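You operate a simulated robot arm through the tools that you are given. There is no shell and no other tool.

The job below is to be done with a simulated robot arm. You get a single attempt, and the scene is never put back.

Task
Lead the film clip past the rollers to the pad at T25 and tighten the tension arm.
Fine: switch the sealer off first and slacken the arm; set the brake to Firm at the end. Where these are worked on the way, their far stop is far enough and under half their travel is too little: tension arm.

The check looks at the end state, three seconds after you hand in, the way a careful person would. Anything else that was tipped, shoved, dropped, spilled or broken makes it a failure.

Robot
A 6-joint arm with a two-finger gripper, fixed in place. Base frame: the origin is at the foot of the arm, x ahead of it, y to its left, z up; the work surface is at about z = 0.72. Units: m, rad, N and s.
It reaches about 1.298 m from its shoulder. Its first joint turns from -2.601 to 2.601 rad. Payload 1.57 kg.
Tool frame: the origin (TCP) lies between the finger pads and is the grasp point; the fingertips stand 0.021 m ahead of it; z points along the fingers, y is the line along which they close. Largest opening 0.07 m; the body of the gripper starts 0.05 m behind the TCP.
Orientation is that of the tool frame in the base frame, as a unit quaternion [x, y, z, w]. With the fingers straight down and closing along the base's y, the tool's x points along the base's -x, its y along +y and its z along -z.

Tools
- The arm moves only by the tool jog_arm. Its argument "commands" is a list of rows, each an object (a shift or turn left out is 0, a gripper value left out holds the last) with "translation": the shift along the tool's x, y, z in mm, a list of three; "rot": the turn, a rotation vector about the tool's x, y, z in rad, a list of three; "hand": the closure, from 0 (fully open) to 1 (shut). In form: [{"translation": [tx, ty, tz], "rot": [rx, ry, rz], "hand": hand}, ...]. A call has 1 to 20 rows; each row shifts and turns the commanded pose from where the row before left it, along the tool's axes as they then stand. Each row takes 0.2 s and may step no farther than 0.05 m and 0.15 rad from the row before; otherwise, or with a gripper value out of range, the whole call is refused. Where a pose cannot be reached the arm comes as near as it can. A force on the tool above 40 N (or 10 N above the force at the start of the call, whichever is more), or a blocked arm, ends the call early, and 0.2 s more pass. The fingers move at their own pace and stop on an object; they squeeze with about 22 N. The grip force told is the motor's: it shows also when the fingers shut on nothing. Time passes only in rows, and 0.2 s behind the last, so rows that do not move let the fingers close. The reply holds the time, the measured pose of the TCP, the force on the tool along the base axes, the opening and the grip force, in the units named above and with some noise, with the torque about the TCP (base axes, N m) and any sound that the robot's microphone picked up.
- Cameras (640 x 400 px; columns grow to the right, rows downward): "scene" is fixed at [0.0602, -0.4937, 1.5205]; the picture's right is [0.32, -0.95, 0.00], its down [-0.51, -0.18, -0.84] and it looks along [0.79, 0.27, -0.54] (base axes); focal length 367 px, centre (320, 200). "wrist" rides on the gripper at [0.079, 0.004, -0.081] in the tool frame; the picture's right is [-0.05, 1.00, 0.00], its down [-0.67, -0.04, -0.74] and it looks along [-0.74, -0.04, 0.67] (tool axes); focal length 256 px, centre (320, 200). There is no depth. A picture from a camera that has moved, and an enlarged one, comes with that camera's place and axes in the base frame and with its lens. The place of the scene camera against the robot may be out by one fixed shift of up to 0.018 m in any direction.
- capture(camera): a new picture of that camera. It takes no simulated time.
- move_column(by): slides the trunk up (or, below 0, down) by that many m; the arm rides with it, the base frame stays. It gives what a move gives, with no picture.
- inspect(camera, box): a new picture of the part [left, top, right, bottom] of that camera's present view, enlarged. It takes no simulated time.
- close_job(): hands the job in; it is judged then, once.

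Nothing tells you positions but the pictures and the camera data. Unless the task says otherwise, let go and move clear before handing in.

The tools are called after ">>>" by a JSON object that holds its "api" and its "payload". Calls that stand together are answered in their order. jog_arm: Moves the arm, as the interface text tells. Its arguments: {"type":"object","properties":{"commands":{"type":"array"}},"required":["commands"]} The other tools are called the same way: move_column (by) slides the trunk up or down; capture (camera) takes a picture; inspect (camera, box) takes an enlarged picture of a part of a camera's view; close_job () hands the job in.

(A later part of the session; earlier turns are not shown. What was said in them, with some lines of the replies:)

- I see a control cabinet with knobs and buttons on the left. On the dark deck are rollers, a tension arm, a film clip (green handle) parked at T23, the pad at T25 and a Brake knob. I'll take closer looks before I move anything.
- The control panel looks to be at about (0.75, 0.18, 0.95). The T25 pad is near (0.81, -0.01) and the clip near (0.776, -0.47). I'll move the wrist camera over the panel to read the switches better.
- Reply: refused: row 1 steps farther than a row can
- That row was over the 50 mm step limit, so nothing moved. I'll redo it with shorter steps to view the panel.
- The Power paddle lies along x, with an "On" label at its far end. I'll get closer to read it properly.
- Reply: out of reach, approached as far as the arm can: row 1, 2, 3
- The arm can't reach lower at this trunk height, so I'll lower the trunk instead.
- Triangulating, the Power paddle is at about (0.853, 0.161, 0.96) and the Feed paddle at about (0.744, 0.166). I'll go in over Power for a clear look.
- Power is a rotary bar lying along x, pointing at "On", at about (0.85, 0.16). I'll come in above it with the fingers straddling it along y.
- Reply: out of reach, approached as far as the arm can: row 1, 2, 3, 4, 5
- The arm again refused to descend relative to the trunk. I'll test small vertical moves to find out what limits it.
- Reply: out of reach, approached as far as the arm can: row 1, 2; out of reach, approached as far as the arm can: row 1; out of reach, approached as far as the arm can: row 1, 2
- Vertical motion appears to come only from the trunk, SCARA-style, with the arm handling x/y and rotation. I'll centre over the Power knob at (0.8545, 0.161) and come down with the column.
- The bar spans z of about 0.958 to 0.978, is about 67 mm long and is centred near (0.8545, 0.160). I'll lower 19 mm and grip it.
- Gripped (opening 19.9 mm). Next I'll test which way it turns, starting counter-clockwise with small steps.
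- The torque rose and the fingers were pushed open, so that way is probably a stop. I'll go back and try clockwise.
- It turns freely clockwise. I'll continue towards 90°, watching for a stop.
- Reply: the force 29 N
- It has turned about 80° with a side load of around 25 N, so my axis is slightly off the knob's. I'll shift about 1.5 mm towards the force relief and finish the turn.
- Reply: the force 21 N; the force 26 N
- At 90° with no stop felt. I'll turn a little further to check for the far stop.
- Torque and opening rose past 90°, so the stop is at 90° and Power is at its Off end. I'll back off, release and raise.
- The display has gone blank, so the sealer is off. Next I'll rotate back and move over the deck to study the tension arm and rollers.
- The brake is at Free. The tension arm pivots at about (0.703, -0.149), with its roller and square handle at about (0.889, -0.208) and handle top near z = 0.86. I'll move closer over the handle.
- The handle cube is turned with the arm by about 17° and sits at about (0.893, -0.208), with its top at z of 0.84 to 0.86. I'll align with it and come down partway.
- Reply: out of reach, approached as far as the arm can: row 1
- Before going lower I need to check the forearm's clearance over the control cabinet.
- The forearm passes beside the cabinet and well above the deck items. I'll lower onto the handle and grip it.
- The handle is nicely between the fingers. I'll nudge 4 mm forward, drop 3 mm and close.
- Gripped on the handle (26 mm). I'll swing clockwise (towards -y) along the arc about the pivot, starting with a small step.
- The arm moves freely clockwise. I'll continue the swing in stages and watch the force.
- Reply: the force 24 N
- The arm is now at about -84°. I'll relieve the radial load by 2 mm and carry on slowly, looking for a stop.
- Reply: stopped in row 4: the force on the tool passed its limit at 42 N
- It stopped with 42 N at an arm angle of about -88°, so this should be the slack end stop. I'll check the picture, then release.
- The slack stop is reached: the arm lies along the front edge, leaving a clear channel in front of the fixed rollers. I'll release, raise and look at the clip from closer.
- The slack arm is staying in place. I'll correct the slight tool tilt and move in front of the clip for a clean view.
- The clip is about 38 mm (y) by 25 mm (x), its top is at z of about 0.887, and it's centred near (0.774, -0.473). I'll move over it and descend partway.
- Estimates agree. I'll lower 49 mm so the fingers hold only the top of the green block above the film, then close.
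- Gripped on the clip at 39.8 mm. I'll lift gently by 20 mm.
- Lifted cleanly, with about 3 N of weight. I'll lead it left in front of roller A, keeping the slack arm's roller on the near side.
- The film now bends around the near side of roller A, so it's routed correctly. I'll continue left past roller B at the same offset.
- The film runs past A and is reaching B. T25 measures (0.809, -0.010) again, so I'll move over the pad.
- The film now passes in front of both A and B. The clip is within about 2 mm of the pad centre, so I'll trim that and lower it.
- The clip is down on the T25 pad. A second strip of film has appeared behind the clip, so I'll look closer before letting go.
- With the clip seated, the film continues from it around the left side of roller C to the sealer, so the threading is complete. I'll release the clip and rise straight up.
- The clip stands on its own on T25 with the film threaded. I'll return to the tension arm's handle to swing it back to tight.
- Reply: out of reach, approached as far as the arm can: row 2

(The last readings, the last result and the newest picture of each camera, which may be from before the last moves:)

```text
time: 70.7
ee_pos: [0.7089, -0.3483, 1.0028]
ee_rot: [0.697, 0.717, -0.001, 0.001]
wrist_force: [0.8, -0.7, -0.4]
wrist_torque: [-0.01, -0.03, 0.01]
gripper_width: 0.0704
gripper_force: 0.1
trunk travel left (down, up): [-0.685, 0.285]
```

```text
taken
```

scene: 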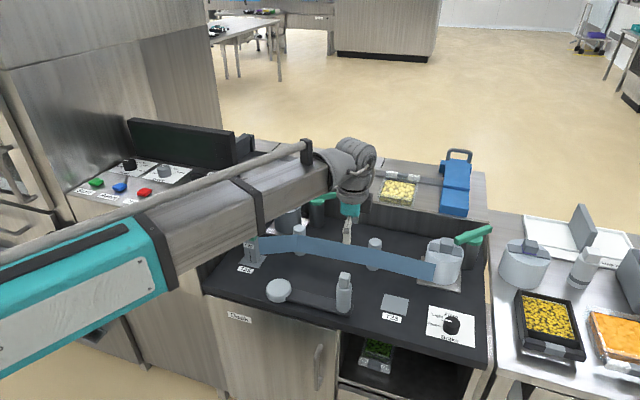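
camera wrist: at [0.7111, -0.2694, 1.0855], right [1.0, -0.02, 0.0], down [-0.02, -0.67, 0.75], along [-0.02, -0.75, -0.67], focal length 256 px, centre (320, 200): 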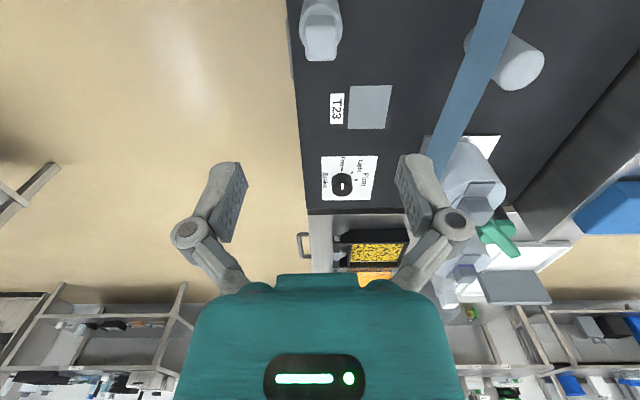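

The handle is at about (0.710, -0.346), right below the gripper. I'll descend and grip it.

>>> {"api": "move_column", "payload": {"by": -0.12}}

>>> {"api": "capture", "payload": {"camera": "wrist"}}

```text
time: 72.2
ee_pos: [0.7094, -0.349, 0.8837]
ee_rot: [0.696, 0.718, -0.001, 0.001]
wrist_force: [0.0, -0.1, -0.6]
wrist_torque: [-0.02, 0.03, 0.03]
gripper_width: 0.0698
gripper_force: 0.0
trunk travel left (down, up): [-0.565, 0.405]
```

```text
taken
camera wrist: at [0.7109, -0.2694, 0.9656], right [1.0, -0.02, 0.0], down [-0.01, -0.67, 0.75], along [-0.02, -0.75, -0.67], focal length 256 px, centre (320, 200)
```

wrist: 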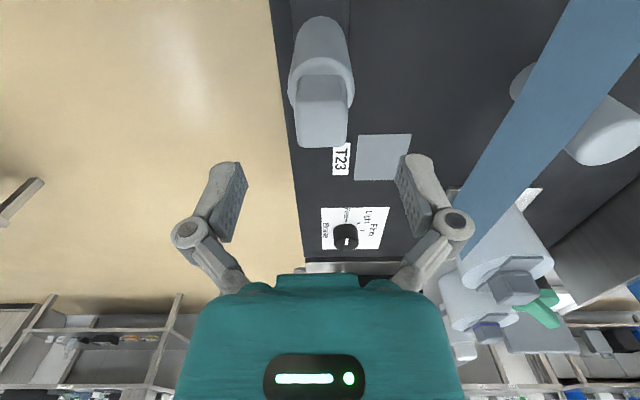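

>>> {"api": "move_column", "payload": {"by": -0.037}}

>>> {"api": "jog_arm", "payload": {"commands": [{"hand": 0.4}, {"hand": 0.6}, {"hand": 0.8}, {"hand": 1.0}, {}]}}

>>> {"api": "capture", "payload": {"camera": "wrist"}}

```text
time: 73.0
ee_pos: [0.7092, -0.3493, 0.8455]
ee_rot: [0.696, 0.718, -0.001, 0.0]
wrist_force: [0.4, -0.2, 0.0]
wrist_torque: [0.02, 0.01, 0.0]
gripper_width: 0.07
gripper_force: 0.1
trunk travel left (down, up): [-0.528, 0.442]
```

```text
time: 74.2
ee_pos: [0.7102, -0.3494, 0.8464]
ee_rot: [0.696, 0.718, -0.001, 0.001]
wrist_force: [9.7, -1.1, 7.2]
wrist_torque: [0.18, -0.21, -0.41]
gripper_width: 0.026
gripper_force: 32.2
trunk travel left (down, up): [-0.528, 0.442]
```

```text
taken
camera wrist: at [0.7116, -0.2694, 0.9286], right [1.0, -0.02, 0.0], down [-0.01, -0.67, 0.75], along [-0.02, -0.75, -0.67], focal length 256 px, centre (320, 200)
```

wrist: 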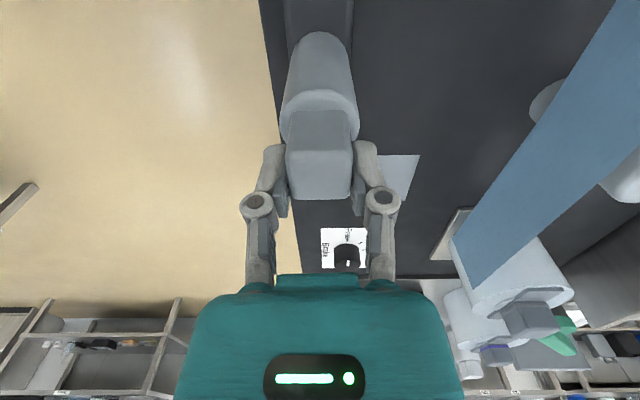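

Gripped. I'll swing the arm back counter-clockwise along the arc in stages.

>>> {"api": "jog_arm", "payload": {"commands": [{"translation": [0.3, 10, 0], "rot": [0, 0, -0.05]}, {"translation": [0.3, 10, 0], "rot": [0, 0, -0.05]}, {"translation": [0.6, 20, 0], "rot": [0, 0, -0.1]}, {}]}}

```text
time: 75.2
ee_pos: [0.7501, -0.3456, 0.8468]
ee_rot: [0.621, 0.784, 0.0, 0.001]
wrist_force: [2.7, 2.6, 1.6]
wrist_torque: [-0.23, 0.01, -0.53]
gripper_width: 0.026
gripper_force: 32.1
trunk travel left (down, up): [-0.528, 0.442]
```

>>> {"api": "jog_arm", "payload": {"commands": [{"translation": [0.6, 20, 0], "rot": [0, 0, -0.1]}, {"translation": [0.6, 20, 0], "rot": [0, 0, -0.1]}, {"translation": [0.6, 20, 0], "rot": [0, 0, -0.1]}, {}]}}

>>> {"api": "capture", "payload": {"camera": "scene"}}

```text
time: 76.2
ee_pos: [0.8065, -0.3242, 0.8461]
ee_rot: [0.495, 0.869, -0.001, 0.0]
wrist_force: [-1.4, 7.9, -3.2]
wrist_torque: [-0.08, -0.03, -0.38]
gripper_width: 0.026
gripper_force: 32.2
trunk travel left (down, up): [-0.528, 0.442]
```

```text
taken
```

scene: 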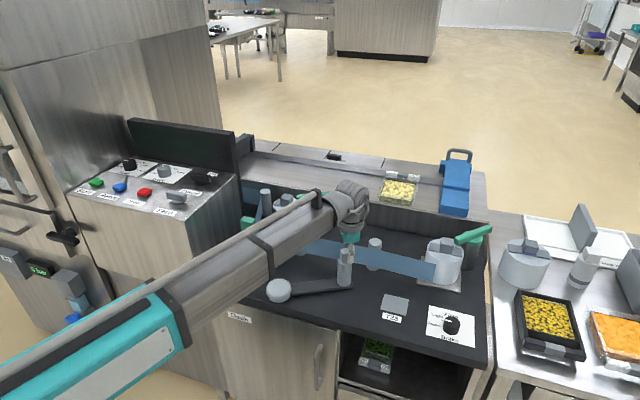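

>>> {"api": "jog_arm", "payload": {"commands": [{"translation": [1.2, 20, 0], "rot": [0, 0, -0.1]}, {"translation": [1.0, 20, 0], "rot": [0, 0, -0.1]}, {}]}}

>>> {"api": "jog_arm", "payload": {"commands": [{"translation": [0.8, 20, 0], "rot": [0, 0, -0.1]}, {"translation": [0.8, 20, 0], "rot": [0, 0, -0.1]}, {}]}}

>>> {"api": "capture", "payload": {"camera": "scene"}}

>>> {"api": "capture", "payload": {"camera": "wrist"}}

```text
time: 77.0
ee_pos: [0.836, -0.3035, 0.8456]
ee_rot: [0.407, 0.913, -0.003, 0.002]
wrist_force: [15.7, -13.8, 13.1]
wrist_torque: [-0.27, -0.28, -0.41]
gripper_width: 0.0263
gripper_force: 31.4
trunk travel left (down, up): [-0.528, 0.442]
```

```text
time: 77.8
ee_pos: [0.8651, -0.2721, 0.8457]
ee_rot: [0.314, 0.949, 0.0, 0.001]
wrist_force: [19.9, -10.9, 9.7]
wrist_torque: [-0.09, -0.26, -0.41]
gripper_width: 0.0261
gripper_force: 31.8
trunk travel left (down, up): [-0.528, 0.442]
```

```text
taken
```

scene: 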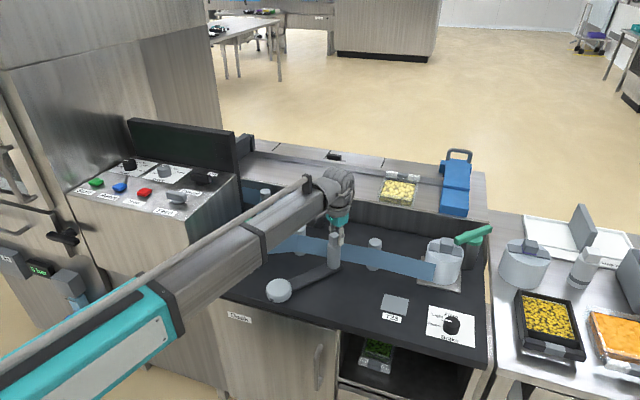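

```text
taken
camera wrist: at [0.8049, -0.2206, 0.9279], right [0.64, 0.77, 0.0], down [0.51, -0.42, 0.75], along [0.57, -0.48, -0.67], focal length 256 px, centre (320, 200)
```

wrist: 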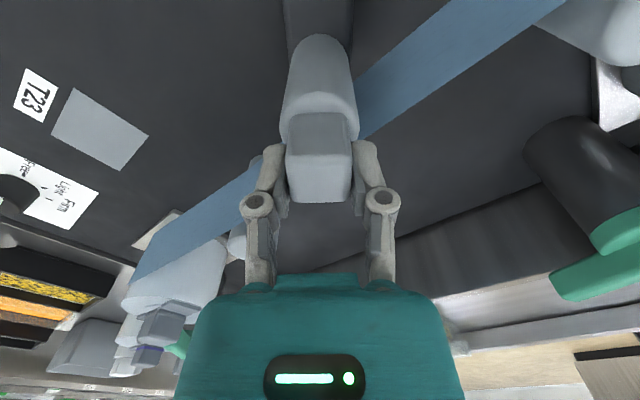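

Radial load has built up, so I'll ease outward 2 mm and finish the remaining 20° or so gently.

>>> {"api": "jog_arm", "payload": {"commands": [{"translation": [-2, 0, 0]}, {"translation": [0.5, 16, 0], "rot": [0, 0, -0.08]}, {"translation": [0.5, 16, 0], "rot": [0, 0, -0.08]}, {}]}}

>>> {"api": "inspect", "payload": {"camera": "scene", "box": [240, 180, 460, 320]}}

```text
time: 78.8
ee_pos: [0.8832, -0.2451, 0.8455]
ee_rot: [0.237, 0.971, -0.001, 0.0]
wrist_force: [9.6, -2.7, 2.2]
wrist_torque: [-0.03, -0.1, -0.47]
gripper_width: 0.026
gripper_force: 31.6
trunk travel left (down, up): [-0.528, 0.442]
```

```text
2.86 times, centred on (350, 250) of scene
camera zoom: at [0.0602, -0.4937, 1.5205], right [0.32, -0.95, 0.0], down [-0.51, -0.18, -0.84], along [0.79, 0.27, -0.54], focal length 1048 px, centre (234, 57)
```

zoom: 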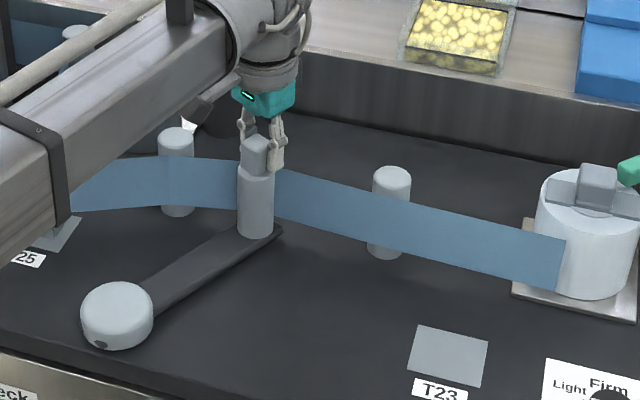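

The film now runs behind the arm roller and in front of A and B. I'll continue to the tight stop.

>>> {"api": "jog_arm", "payload": {"commands": [{"translation": [-0.3, 12, 0], "rot": [0, 0, -0.06]}, {"translation": [0.3, 12, 0], "rot": [0, 0, -0.06]}, {}]}}

>>> {"api": "jog_arm", "payload": {"commands": [{"translation": [0, 6, 0], "rot": [0, 0, -0.03]}, {"translation": [0, 6, 0], "rot": [0, 0, -0.03]}, {}]}}

```text
time: 79.6
ee_pos: [0.8932, -0.2234, 0.8459]
ee_rot: [0.179, 0.984, 0.0, 0.0]
wrist_force: [8.1, 0.2, -0.7]
wrist_torque: [-0.03, -0.24, -0.49]
gripper_width: 0.0261
gripper_force: 31.8
trunk travel left (down, up): [-0.528, 0.442]
```

```text
time: 80.4
ee_pos: [0.8977, -0.211, 0.8451]
ee_rot: [0.149, 0.989, -0.001, -0.002]
wrist_force: [1.2, 2.5, -5.6]
wrist_torque: [-0.29, -0.82, -0.38]
gripper_width: 0.0263
gripper_force: 31.3
trunk travel left (down, up): [-0.528, 0.442]
```

Back at the original position. I'll press a few millimetres more to feel for the stop.

>>> {"api": "jog_arm", "payload": {"commands": [{"translation": [0, 3, 0], "rot": [0, 0, -0.015]}, {"translation": [0, 3, 0], "rot": [0, 0, -0.015]}, {}]}}

```text
time: 81.2
ee_pos: [0.8973, -0.2105, 0.8451]
ee_rot: [0.135, 0.991, -0.003, -0.001]
wrist_force: [-12.5, -29.9, -10.4]
wrist_torque: [-0.1, 0.68, -0.53]
gripper_width: 0.0261
gripper_force: 32.0
trunk travel left (down, up): [-0.528, 0.442]
```

It's firmly on the tight stop (about 32 N). I'll release while still pressing, then rise.

>>> {"api": "jog_arm", "payload": {"commands": [{"hand": 0.5}, {"hand": 0.2}, {"hand": 0.0}, {}, {}]}}

>>> {"api": "move_column", "payload": {"by": 0.16}}

>>> {"api": "capture", "payload": {"camera": "scene"}}

>>> {"api": "inspect", "payload": {"camera": "scene", "box": [230, 180, 460, 320]}}

>>> {"api": "capture", "payload": {"camera": "wrist"}}

```text
time: 82.4
ee_pos: [0.9, -0.2067, 0.8461]
ee_rot: [0.134, 0.991, 0.0, 0.001]
wrist_force: [0.5, 0.2, 0.3]
wrist_torque: [0.02, 0.01, 0.01]
gripper_width: 0.0701
gripper_force: 0.1
trunk travel left (down, up): [-0.528, 0.442]
```

```text
time: 84.2
ee_pos: [0.8994, -0.2055, 1.007]
ee_rot: [0.135, 0.991, 0.0, 0.0]
wrist_force: [0.5, 0.2, -1.1]
wrist_torque: [-0.01, -0.03, 0.0]
gripper_width: 0.0696
gripper_force: 0.0
trunk travel left (down, up): [-0.688, 0.282]
```

```text
taken
```

scene: 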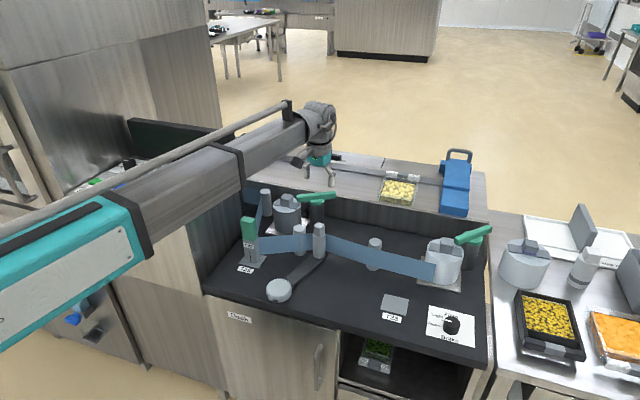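

```text
2.78 times, centred on (345, 250) of scene
camera zoom: at [0.0602, -0.4937, 1.5205], right [0.32, -0.95, 0.0], down [-0.51, -0.18, -0.84], along [0.79, 0.27, -0.54], focal length 1021 px, centre (250, 61)
```

zoom: 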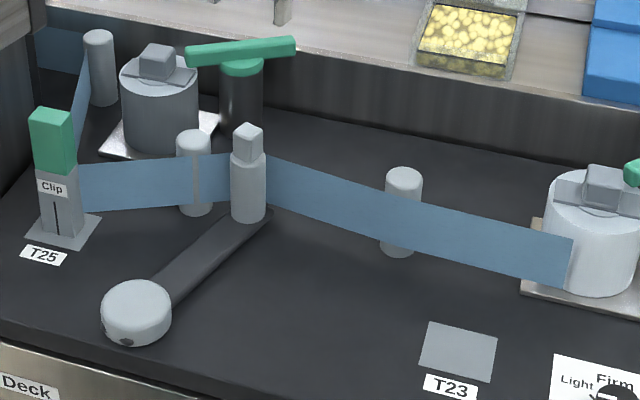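

```text
taken
camera wrist: at [0.8241, -0.1804, 1.0885], right [0.32, 0.95, 0.0], down [0.63, -0.21, 0.74], along [0.71, -0.24, -0.67], focal length 256 px, centre (320, 200)
```

wrist: 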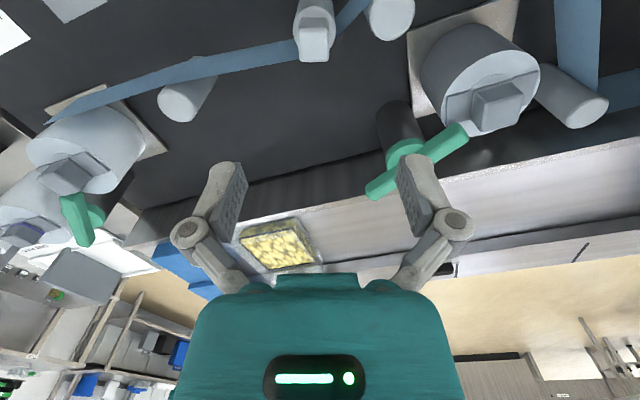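

The tension arm is tight against its stop, the film zigzags through A, the arm roller and B, and the clip is on T25. Next is the brake knob near (0.736, -0.607).

>>> {"api": "jog_arm", "payload": {"commands": [{"rot": [0, 0, -0.135]}, {"rot": [0, 0, -0.136]}, {"translation": [40, -20, 0]}, {"translation": [40, -20, 0]}, {"translation": [40, -20, 0]}, {"translation": [40, -25, 0]}, {"translation": [35, -30, 0]}, {"translation": [40, -20, 0]}, {}]}}

>>> {"api": "jog_arm", "payload": {"commands": [{"translation": [0, -45, 0]}, {"translation": [0, -45, 0]}, {"translation": [0, -45, 0]}, {"translation": [0, -45, 0]}, {"translation": [0, -45, 0]}, {"translation": [0, -40, 0]}, {}]}}

>>> {"api": "capture", "payload": {"camera": "wrist"}}

>>> {"api": "inspect", "payload": {"camera": "wrist", "box": [240, 40, 400, 140]}}

>>> {"api": "capture", "payload": {"camera": "scene"}}

```text
time: 86.2
ee_pos: [0.6644, -0.342, 1.0072]
ee_rot: [-0.001, 1.0, -0.001, 0.0]
wrist_force: [0.8, 0.0, 0.0]
wrist_torque: [0.0, -0.03, 0.02]
gripper_width: 0.0702
gripper_force: 0.0
out of reach, approached as far as the arm can: row 6, 8
trunk travel left (down, up): [-0.688, 0.282]
```

```text
time: 87.8
ee_pos: [0.6652, -0.6101, 1.0063]
ee_rot: [0.0, 1.0, -0.001, 0.0]
wrist_force: [-0.5, -0.8, 0.5]
wrist_torque: [0.03, 0.02, 0.01]
gripper_width: 0.07
gripper_force: 0.1
out of reach, approached as far as the arm can: row 2
trunk travel left (down, up): [-0.688, 0.282]
```

```text
taken
camera wrist: at [0.5863, -0.6049, 1.0886], right [0.05, 1.0, 0.0], down [0.67, -0.03, 0.74], along [0.74, -0.04, -0.67], focal length 256 px, centre (320, 200)
```

wrist: 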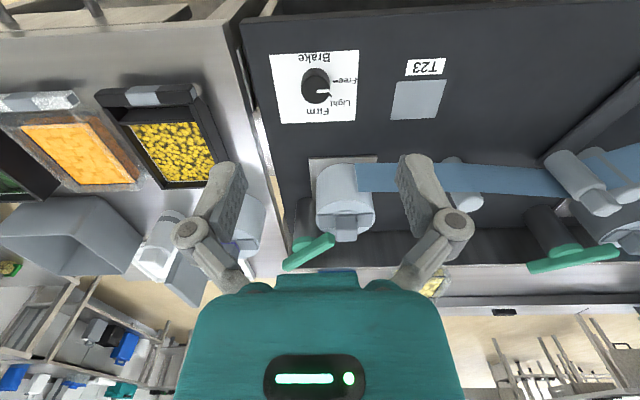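

```text
4.00 times, centred on (320, 90) of wrist
camera zoom: at [0.5863, -0.6049, 1.0886], right [0.05, 1.0, 0.0], down [0.67, -0.03, 0.74], along [0.74, -0.04, -0.67], focal length 1024 px, centre (320, 640)
```

zoom: 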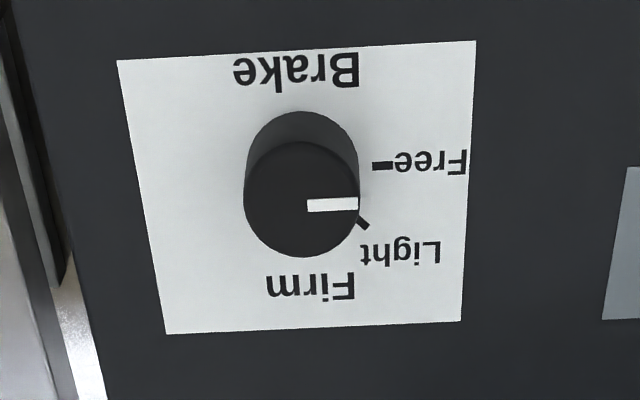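

```text
taken
```

scene: 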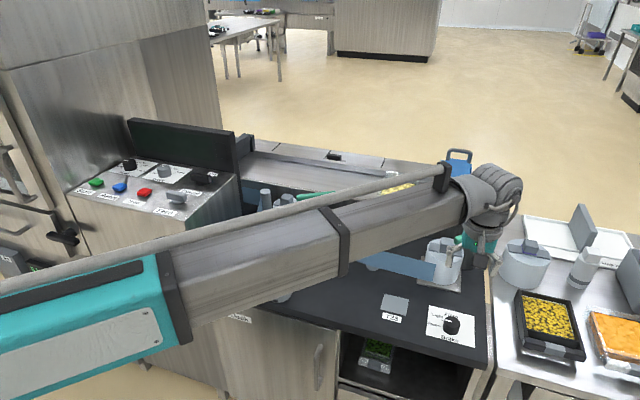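

The knob points at Free (towards +y), and Firm is 90° clockwise. The knob is about 38 mm across, centred near (0.740, -0.620), with its top at z of about 0.753. I'll go over it and look again.

>>> {"api": "jog_arm", "payload": {"commands": [{"translation": [-40, -5, 0]}, {"translation": [-35, -5, 0]}, {}]}}

>>> {"api": "move_column", "payload": {"by": -0.13}}

>>> {"api": "capture", "payload": {"camera": "wrist"}}

>>> {"api": "capture", "payload": {"camera": "scene"}}

```text
time: 88.6
ee_pos: [0.741, -0.6183, 1.0062]
ee_rot: [-0.001, 1.0, -0.001, -0.001]
wrist_force: [0.7, -0.1, -0.2]
wrist_torque: [-0.01, 0.02, 0.04]
gripper_width: 0.0702
gripper_force: 0.0
trunk travel left (down, up): [-0.688, 0.282]
```

```text
time: 90.2
ee_pos: [0.7408, -0.6161, 0.8767]
ee_rot: [-0.001, 1.0, -0.001, 0.0]
wrist_force: [0.2, 0.2, 1.2]
wrist_torque: [-0.02, 0.0, 0.01]
gripper_width: 0.0701
gripper_force: 0.1
trunk travel left (down, up): [-0.558, 0.412]
```

```text
taken
camera wrist: at [0.662, -0.6126, 0.9588], right [0.05, 1.0, 0.0], down [0.67, -0.03, 0.74], along [0.74, -0.04, -0.67], focal length 256 px, centre (320, 200)
```

wrist: 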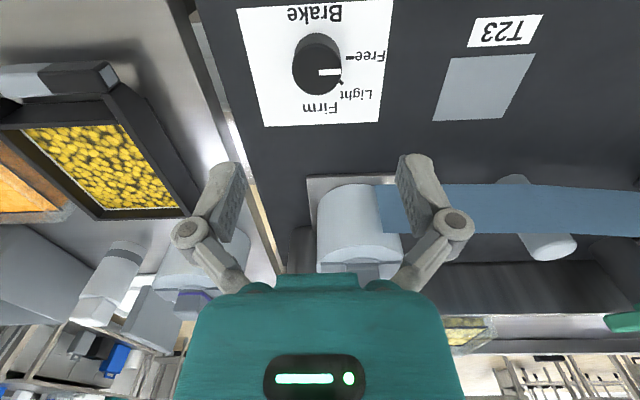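

```text
taken
```

scene: 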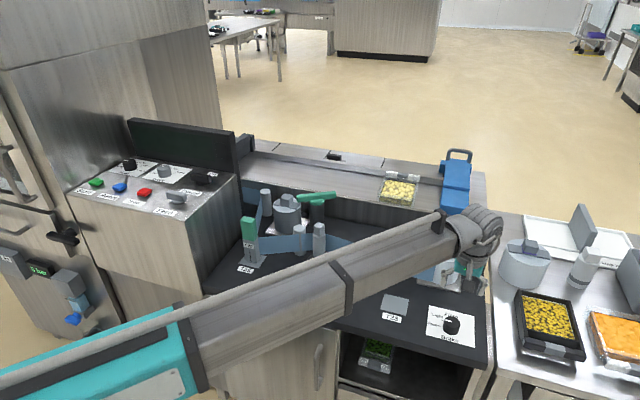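

>>> {"api": "inspect", "payload": {"camera": "wrist", "box": [240, 20, 400, 120]}}

```text
4.00 times, centred on (320, 70) of wrist
camera zoom: at [0.662, -0.6126, 0.9588], right [0.05, 1.0, 0.0], down [0.67, -0.03, 0.74], along [0.74, -0.04, -0.67], focal length 1024 px, centre (320, 720)
```

zoom: 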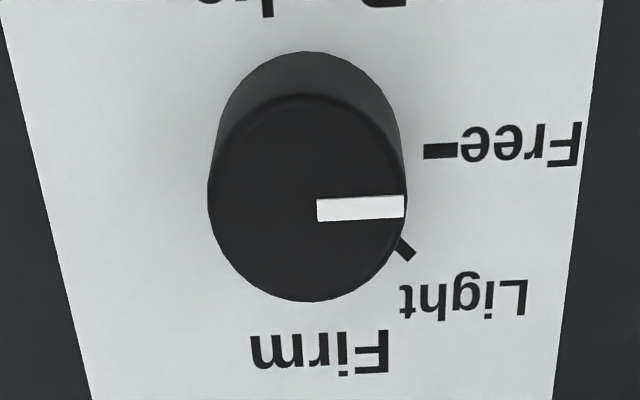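

The knob axis is at about (0.742, -0.620), diameter about 39 mm, top near z = 0.75. I'll centre on it and descend in stages.

>>> {"api": "jog_arm", "payload": {"commands": [{"translation": [-1, -3.5, 0]}, {}]}}

>>> {"api": "move_column", "payload": {"by": -0.095}}

>>> {"api": "capture", "payload": {"camera": "wrist"}}

>>> {"api": "capture", "payload": {"camera": "scene"}}

```text
time: 90.8
ee_pos: [0.7425, -0.6207, 0.8772]
ee_rot: [-0.001, 1.0, -0.001, 0.0]
wrist_force: [-0.1, 0.0, 0.5]
wrist_torque: [0.01, 0.01, 0.0]
gripper_width: 0.0701
gripper_force: 0.1
trunk travel left (down, up): [-0.558, 0.412]
```

```text
time: 92.1
ee_pos: [0.7433, -0.6202, 0.781]
ee_rot: [-0.001, 1.0, -0.002, -0.001]
wrist_force: [-0.4, 0.3, 0.6]
wrist_torque: [0.0, 0.05, -0.03]
gripper_width: 0.07
gripper_force: 0.1
trunk travel left (down, up): [-0.463, 0.507]
```

```text
taken
camera wrist: at [0.6637, -0.6159, 0.8638], right [0.05, 1.0, 0.0], down [0.67, -0.03, 0.74], along [0.74, -0.04, -0.67], focal length 256 px, centre (320, 200)
```

wrist: 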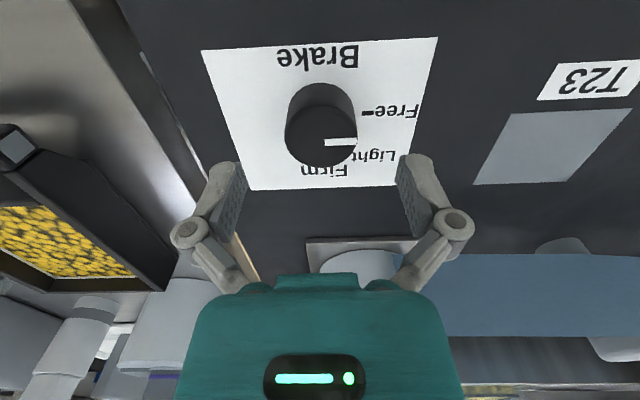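

```text
taken
```

scene: 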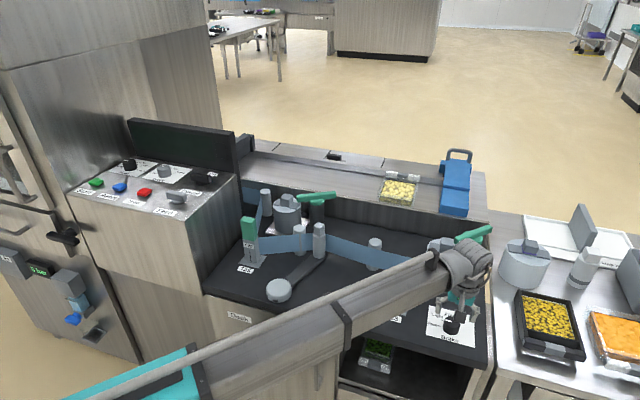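

Alignment looks good. I'll lower the last 27 mm and close on the knob.

>>> {"api": "move_column", "payload": {"by": -0.02}}

>>> {"api": "move_column", "payload": {"by": -0.007}}

>>> {"api": "jog_arm", "payload": {"commands": [{"hand": 0.3}, {"hand": 0.5}, {"hand": 0.7}, {"hand": 1.0}, {}]}}

>>> {"api": "capture", "payload": {"camera": "wrist"}}

```text
time: 92.8
ee_pos: [0.7425, -0.6206, 0.7606]
ee_rot: [-0.001, 1.0, -0.001, 0.001]
wrist_force: [0.6, -0.1, 0.4]
wrist_torque: [0.0, -0.01, -0.02]
gripper_width: 0.0701
gripper_force: 0.0
trunk travel left (down, up): [-0.443, 0.527]
```

```text
time: 93.3
ee_pos: [0.7439, -0.6206, 0.7547]
ee_rot: [-0.001, 1.0, -0.001, -0.001]
wrist_force: [-0.1, -0.1, 0.0]
wrist_torque: [0.02, 0.02, -0.03]
gripper_width: 0.07
gripper_force: 0.0
trunk travel left (down, up): [-0.436, 0.534]
```

```text
time: 94.5
ee_pos: [0.7442, -0.6203, 0.7541]
ee_rot: [-0.001, 1.0, -0.001, 0.001]
wrist_force: [-0.5, 2.6, 0.0]
wrist_torque: [0.16, -0.01, 0.01]
gripper_width: 0.0393
gripper_force: 32.0
trunk travel left (down, up): [-0.436, 0.534]
```

```text
taken
camera wrist: at [0.6638, -0.6156, 0.8368], right [0.05, 1.0, 0.0], down [0.67, -0.03, 0.74], along [0.74, -0.04, -0.67], focal length 256 px, centre (320, 200)
```

wrist: 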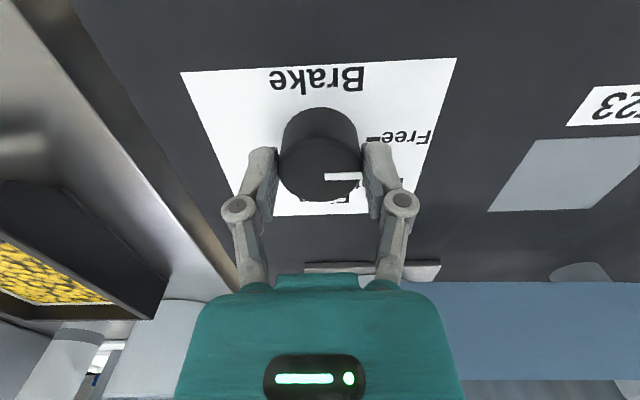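

Gripped on the knob. I'll rotate clockwise in stages, checking the marker.

>>> {"api": "jog_arm", "payload": {"commands": [{"rot": [0, 0, 0.1]}, {"rot": [0, 0, 0.1]}, {"rot": [0, 0, 0.1]}, {"rot": [0, 0, 0.1]}, {"rot": [0, 0, 0.1]}, {"rot": [0, 0, 0.1]}, {"rot": [0, 0, 0.1]}, {"rot": [0, 0, 0.085]}, {}]}}

>>> {"api": "capture", "payload": {"camera": "wrist"}}

```text
time: 96.5
ee_pos: [0.7422, -0.6189, 0.7542]
ee_rot: [0.382, 0.924, -0.001, -0.001]
wrist_force: [4.0, 16.1, -3.5]
wrist_torque: [0.21, -0.05, 0.04]
gripper_width: 0.0387
gripper_force: 32.3
trunk travel left (down, up): [-0.436, 0.534]
```

```text
taken
camera wrist: at [0.6904, -0.5595, 0.8367], right [0.74, 0.67, 0.0], down [0.45, -0.49, 0.75], along [0.5, -0.55, -0.67], focal length 256 px, centre (320, 200)
```

wrist: 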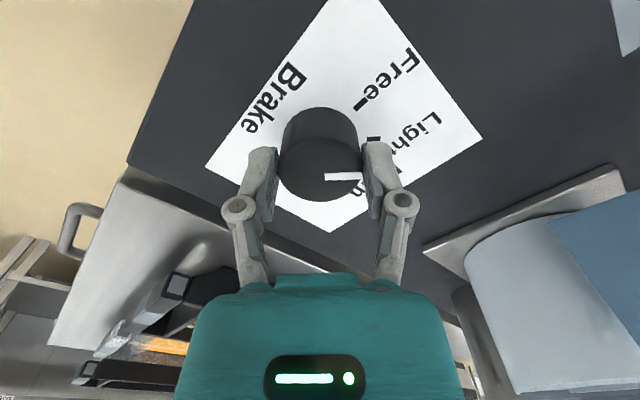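

The marker follows the gripper and is now at Light. I'll trim the side load and continue to Firm.

>>> {"api": "jog_arm", "payload": {"commands": [{"translation": [1, 1, 0]}, {"rot": [0, 0, 0.1]}, {"rot": [0, 0, 0.1]}, {"rot": [0, 0, 0.1]}, {"rot": [0, 0, 0.1]}, {"rot": [0, 0, 0.1]}, {"rot": [0, 0, 0.1]}, {"rot": [0, 0, 0.1]}, {"rot": [0, 0, 0.085]}, {}]}}

>>> {"api": "capture", "payload": {"camera": "wrist"}}

>>> {"api": "inspect", "payload": {"camera": "scene", "box": [400, 260, 500, 350]}}

```text
time: 98.7
ee_pos: [0.7462, -0.6174, 0.754]
ee_rot: [0.707, 0.708, -0.002, 0.002]
wrist_force: [13.3, 7.0, 5.5]
wrist_torque: [0.8, -0.31, 0.08]
gripper_width: 0.039
gripper_force: 31.4
trunk travel left (down, up): [-0.436, 0.534]
```

```text
taken
camera wrist: at [0.7491, -0.5384, 0.8365], right [1.0, -0.05, 0.0], down [-0.03, -0.66, 0.75], along [-0.04, -0.75, -0.67], focal length 256 px, centre (320, 200)
```

wrist: 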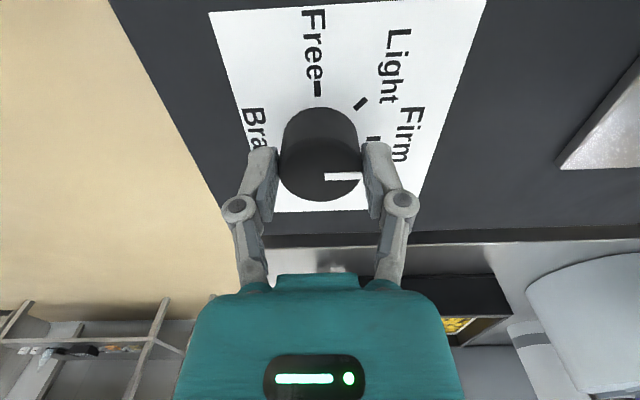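

```text
4.44 times, centred on (450, 305) of scene
camera zoom: at [0.0602, -0.4937, 1.5205], right [0.32, -0.95, 0.0], down [-0.51, -0.18, -0.84], along [0.79, 0.27, -0.54], focal length 1631 px, centre (-258, -267)
```

zoom: 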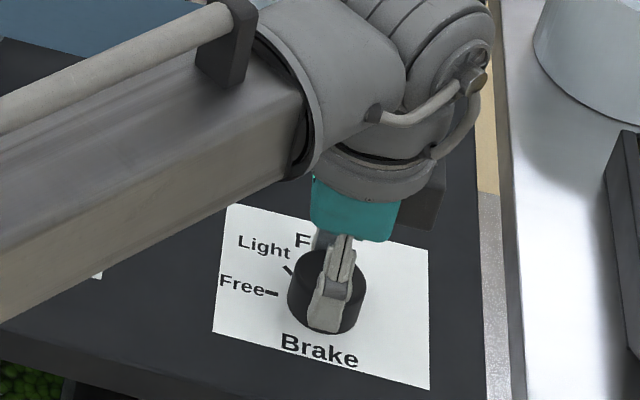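

The marker is at Firm. I'll turn a little more to see whether there's a stop here.

>>> {"api": "jog_arm", "payload": {"commands": [{"rot": [0, 0, 0.06]}, {}]}}

>>> {"api": "jog_arm", "payload": {"commands": [{"rot": [0, 0, -0.06]}, {}]}}

```text
time: 99.3
ee_pos: [0.7447, -0.6171, 0.7539]
ee_rot: [0.727, 0.686, -0.001, 0.001]
wrist_force: [19.2, 4.4, 6.4]
wrist_torque: [-0.31, -0.4, 0.37]
gripper_width: 0.0389
gripper_force: 32.0
trunk travel left (down, up): [-0.436, 0.534]
```

```text
time: 99.9
ee_pos: [0.7439, -0.6185, 0.7547]
ee_rot: [0.706, 0.708, -0.001, 0.002]
wrist_force: [21.0, 1.2, 7.6]
wrist_torque: [-0.58, -0.6, 0.01]
gripper_width: 0.0392
gripper_force: 32.4
trunk travel left (down, up): [-0.436, 0.534]
```

There's resistance just past Firm, so this is the end stop. I'll press lightly to it, release and rise to verify.

>>> {"api": "jog_arm", "payload": {"commands": [{"rot": [0, 0, 0.04]}, {}, {"hand": 0.6}, {"hand": 0.3}, {"hand": 0.0}, {}, {}, {}]}}

>>> {"api": "move_column", "payload": {"by": 0.1}}

>>> {"api": "capture", "payload": {"camera": "wrist"}}

>>> {"api": "inspect", "payload": {"camera": "wrist", "box": [240, 20, 400, 120]}}

```text
time: 101.7
ee_pos: [0.7441, -0.6202, 0.7556]
ee_rot: [0.72, 0.694, 0.0, 0.001]
wrist_force: [-0.1, 0.3, 1.5]
wrist_torque: [-0.02, -0.02, -0.02]
gripper_width: 0.0703
gripper_force: 0.0
trunk travel left (down, up): [-0.436, 0.534]
```

```text
time: 103.1
ee_pos: [0.7442, -0.619, 0.8543]
ee_rot: [0.721, 0.693, -0.001, 0.0]
wrist_force: [-0.5, -0.2, -0.6]
wrist_torque: [0.01, -0.03, 0.0]
gripper_width: 0.0701
gripper_force: 0.1
trunk travel left (down, up): [-0.536, 0.434]
```

```text
taken
camera wrist: at [0.7506, -0.5397, 0.9364], right [1.0, -0.09, 0.0], down [-0.06, -0.66, 0.75], along [-0.07, -0.74, -0.67], focal length 256 px, centre (320, 200)
```

wrist: 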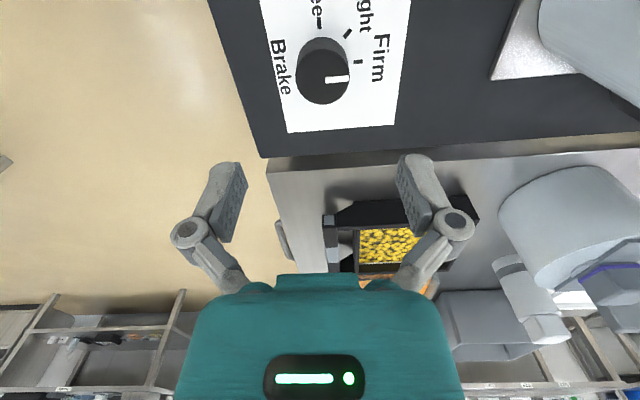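

```text
4.00 times, centred on (320, 70) of wrist
camera zoom: at [0.7506, -0.5397, 0.9364], right [1.0, -0.09, 0.0], down [-0.06, -0.66, 0.75], along [-0.07, -0.74, -0.67], focal length 1024 px, centre (320, 720)
```

zoom: 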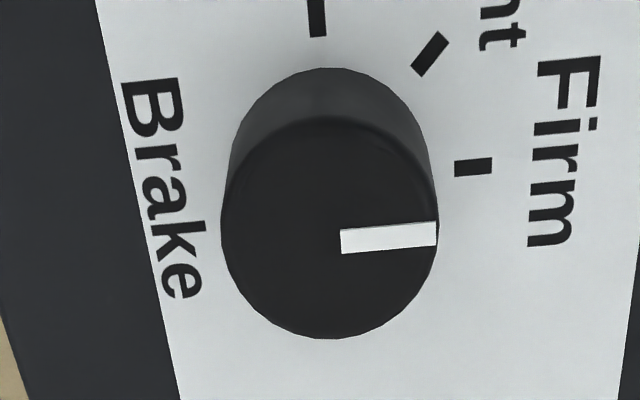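

The brake is exactly at Firm. I'll raise, move clear and check everything one last time.

>>> {"api": "move_column", "payload": {"by": 0.3}}

>>> {"api": "jog_arm", "payload": {"commands": [{"rot": [0, 0, -0.14]}, {"rot": [0, 0, -0.14]}, {"rot": [0, 0, -0.14]}, {"rot": [0, 0, -0.14]}, {"rot": [0, 0, -0.14]}, {"rot": [0, 0, -0.14]}, {"rot": [0, 0, -0.14]}, {"rot": [0, 0, -0.14]}, {"rot": [0, 0, -0.14]}, {"rot": [0, 0, -0.14]}, {"rot": [0, 0, -0.14]}, {}]}}

>>> {"api": "jog_arm", "payload": {"commands": [{"translation": [10, 45, 0]}, {"translation": [10, 45, 0]}, {"translation": [10, 45, 0]}, {"translation": [10, 45, 0]}, {"translation": [10, 45, 0]}, {"translation": [10, 45, 0]}, {"translation": [10, 45, 0]}, {}]}}

>>> {"api": "capture", "payload": {"camera": "scene"}}

>>> {"api": "capture", "payload": {"camera": "wrist"}}

>>> {"api": "inspect", "payload": {"camera": "scene", "box": [230, 180, 490, 340]}}

```text
time: 106.1
ee_pos: [0.7435, -0.6187, 1.1541]
ee_rot: [0.721, 0.693, -0.001, 0.001]
wrist_force: [-0.4, 0.3, -0.2]
wrist_torque: [-0.01, 0.0, 0.0]
gripper_width: 0.0699
gripper_force: 0.2
trunk travel left (down, up): [-0.836, 0.134]
```

```text
time: 108.7
ee_pos: [0.7441, -0.6183, 1.1539]
ee_rot: [0.033, 0.999, -0.001, 0.001]
wrist_force: [-0.4, 1.0, 0.2]
wrist_torque: [-0.04, -0.01, 0.0]
gripper_width: 0.0698
gripper_force: 0.1
trunk travel left (down, up): [-0.836, 0.134]
```

```text
time: 110.5
ee_pos: [0.6964, -0.2982, 1.1551]
ee_rot: [0.036, 0.999, -0.001, -0.001]
wrist_force: [0.3, 0.1, -0.4]
wrist_torque: [0.03, 0.01, 0.01]
gripper_width: 0.0699
gripper_force: 0.1
out of reach, approached as far as the arm can: row 5
trunk travel left (down, up): [-0.836, 0.134]
```

```text
taken
```

scene: 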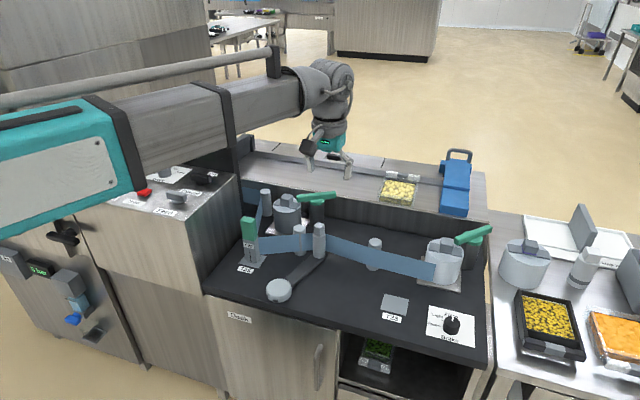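

```text
taken
camera wrist: at [0.6169, -0.2879, 1.2367], right [0.12, 0.99, 0.0], down [0.66, -0.08, 0.74], along [0.74, -0.09, -0.67], focal length 256 px, centre (320, 200)
```

wrist: 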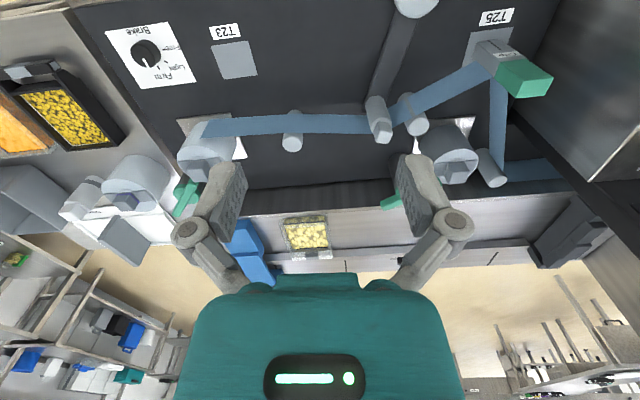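

```text
2.46 times, centred on (360, 260) of scene
camera zoom: at [0.0602, -0.4937, 1.5205], right [0.32, -0.95, 0.0], down [-0.51, -0.18, -0.84], along [0.79, 0.27, -0.54], focal length 903 px, centre (222, 52)
```

zoom: 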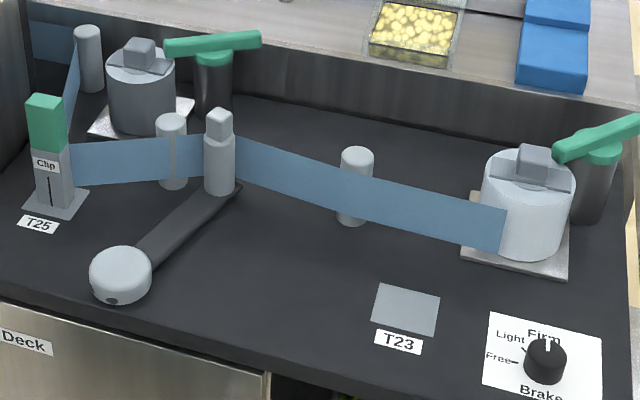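

Everything is as asked. The sealer is off, the clip is on T25 with the film past rollers A and B, the tension arm is tight on its stop, the brake is at Firm, and the gripper is clear. I'm handing in.

>>> {"api": "close_job", "payload": {}}

```text
The job is handed in.
```

The job is handed in: the film clip is on the pad at T25 and the tension arm is tight. I don't have the check's verdict.

- **Sealer:** I switched Power off first, to its far stop, and the display went blank. I left it off.
- **Tension arm:** I slackened it to its far stop before moving the clip. Afterwards I swung it back until it pressed against its tight stop.
- **Film:** The clip stands upright on T25, within about 2 mm of the pad's centre. The film runs in front of the first fixed roller, behind the tension arm's roller and in front of the second. Past the clip it goes around the far-left roller into the sealer.
- **Brake:** I turned it from Free to Firm as the last step, and its marker lines up with the Firm tick.

I saw nothing tipped or moved out of place, and the gripper was open and clear above the deck when I handed in.
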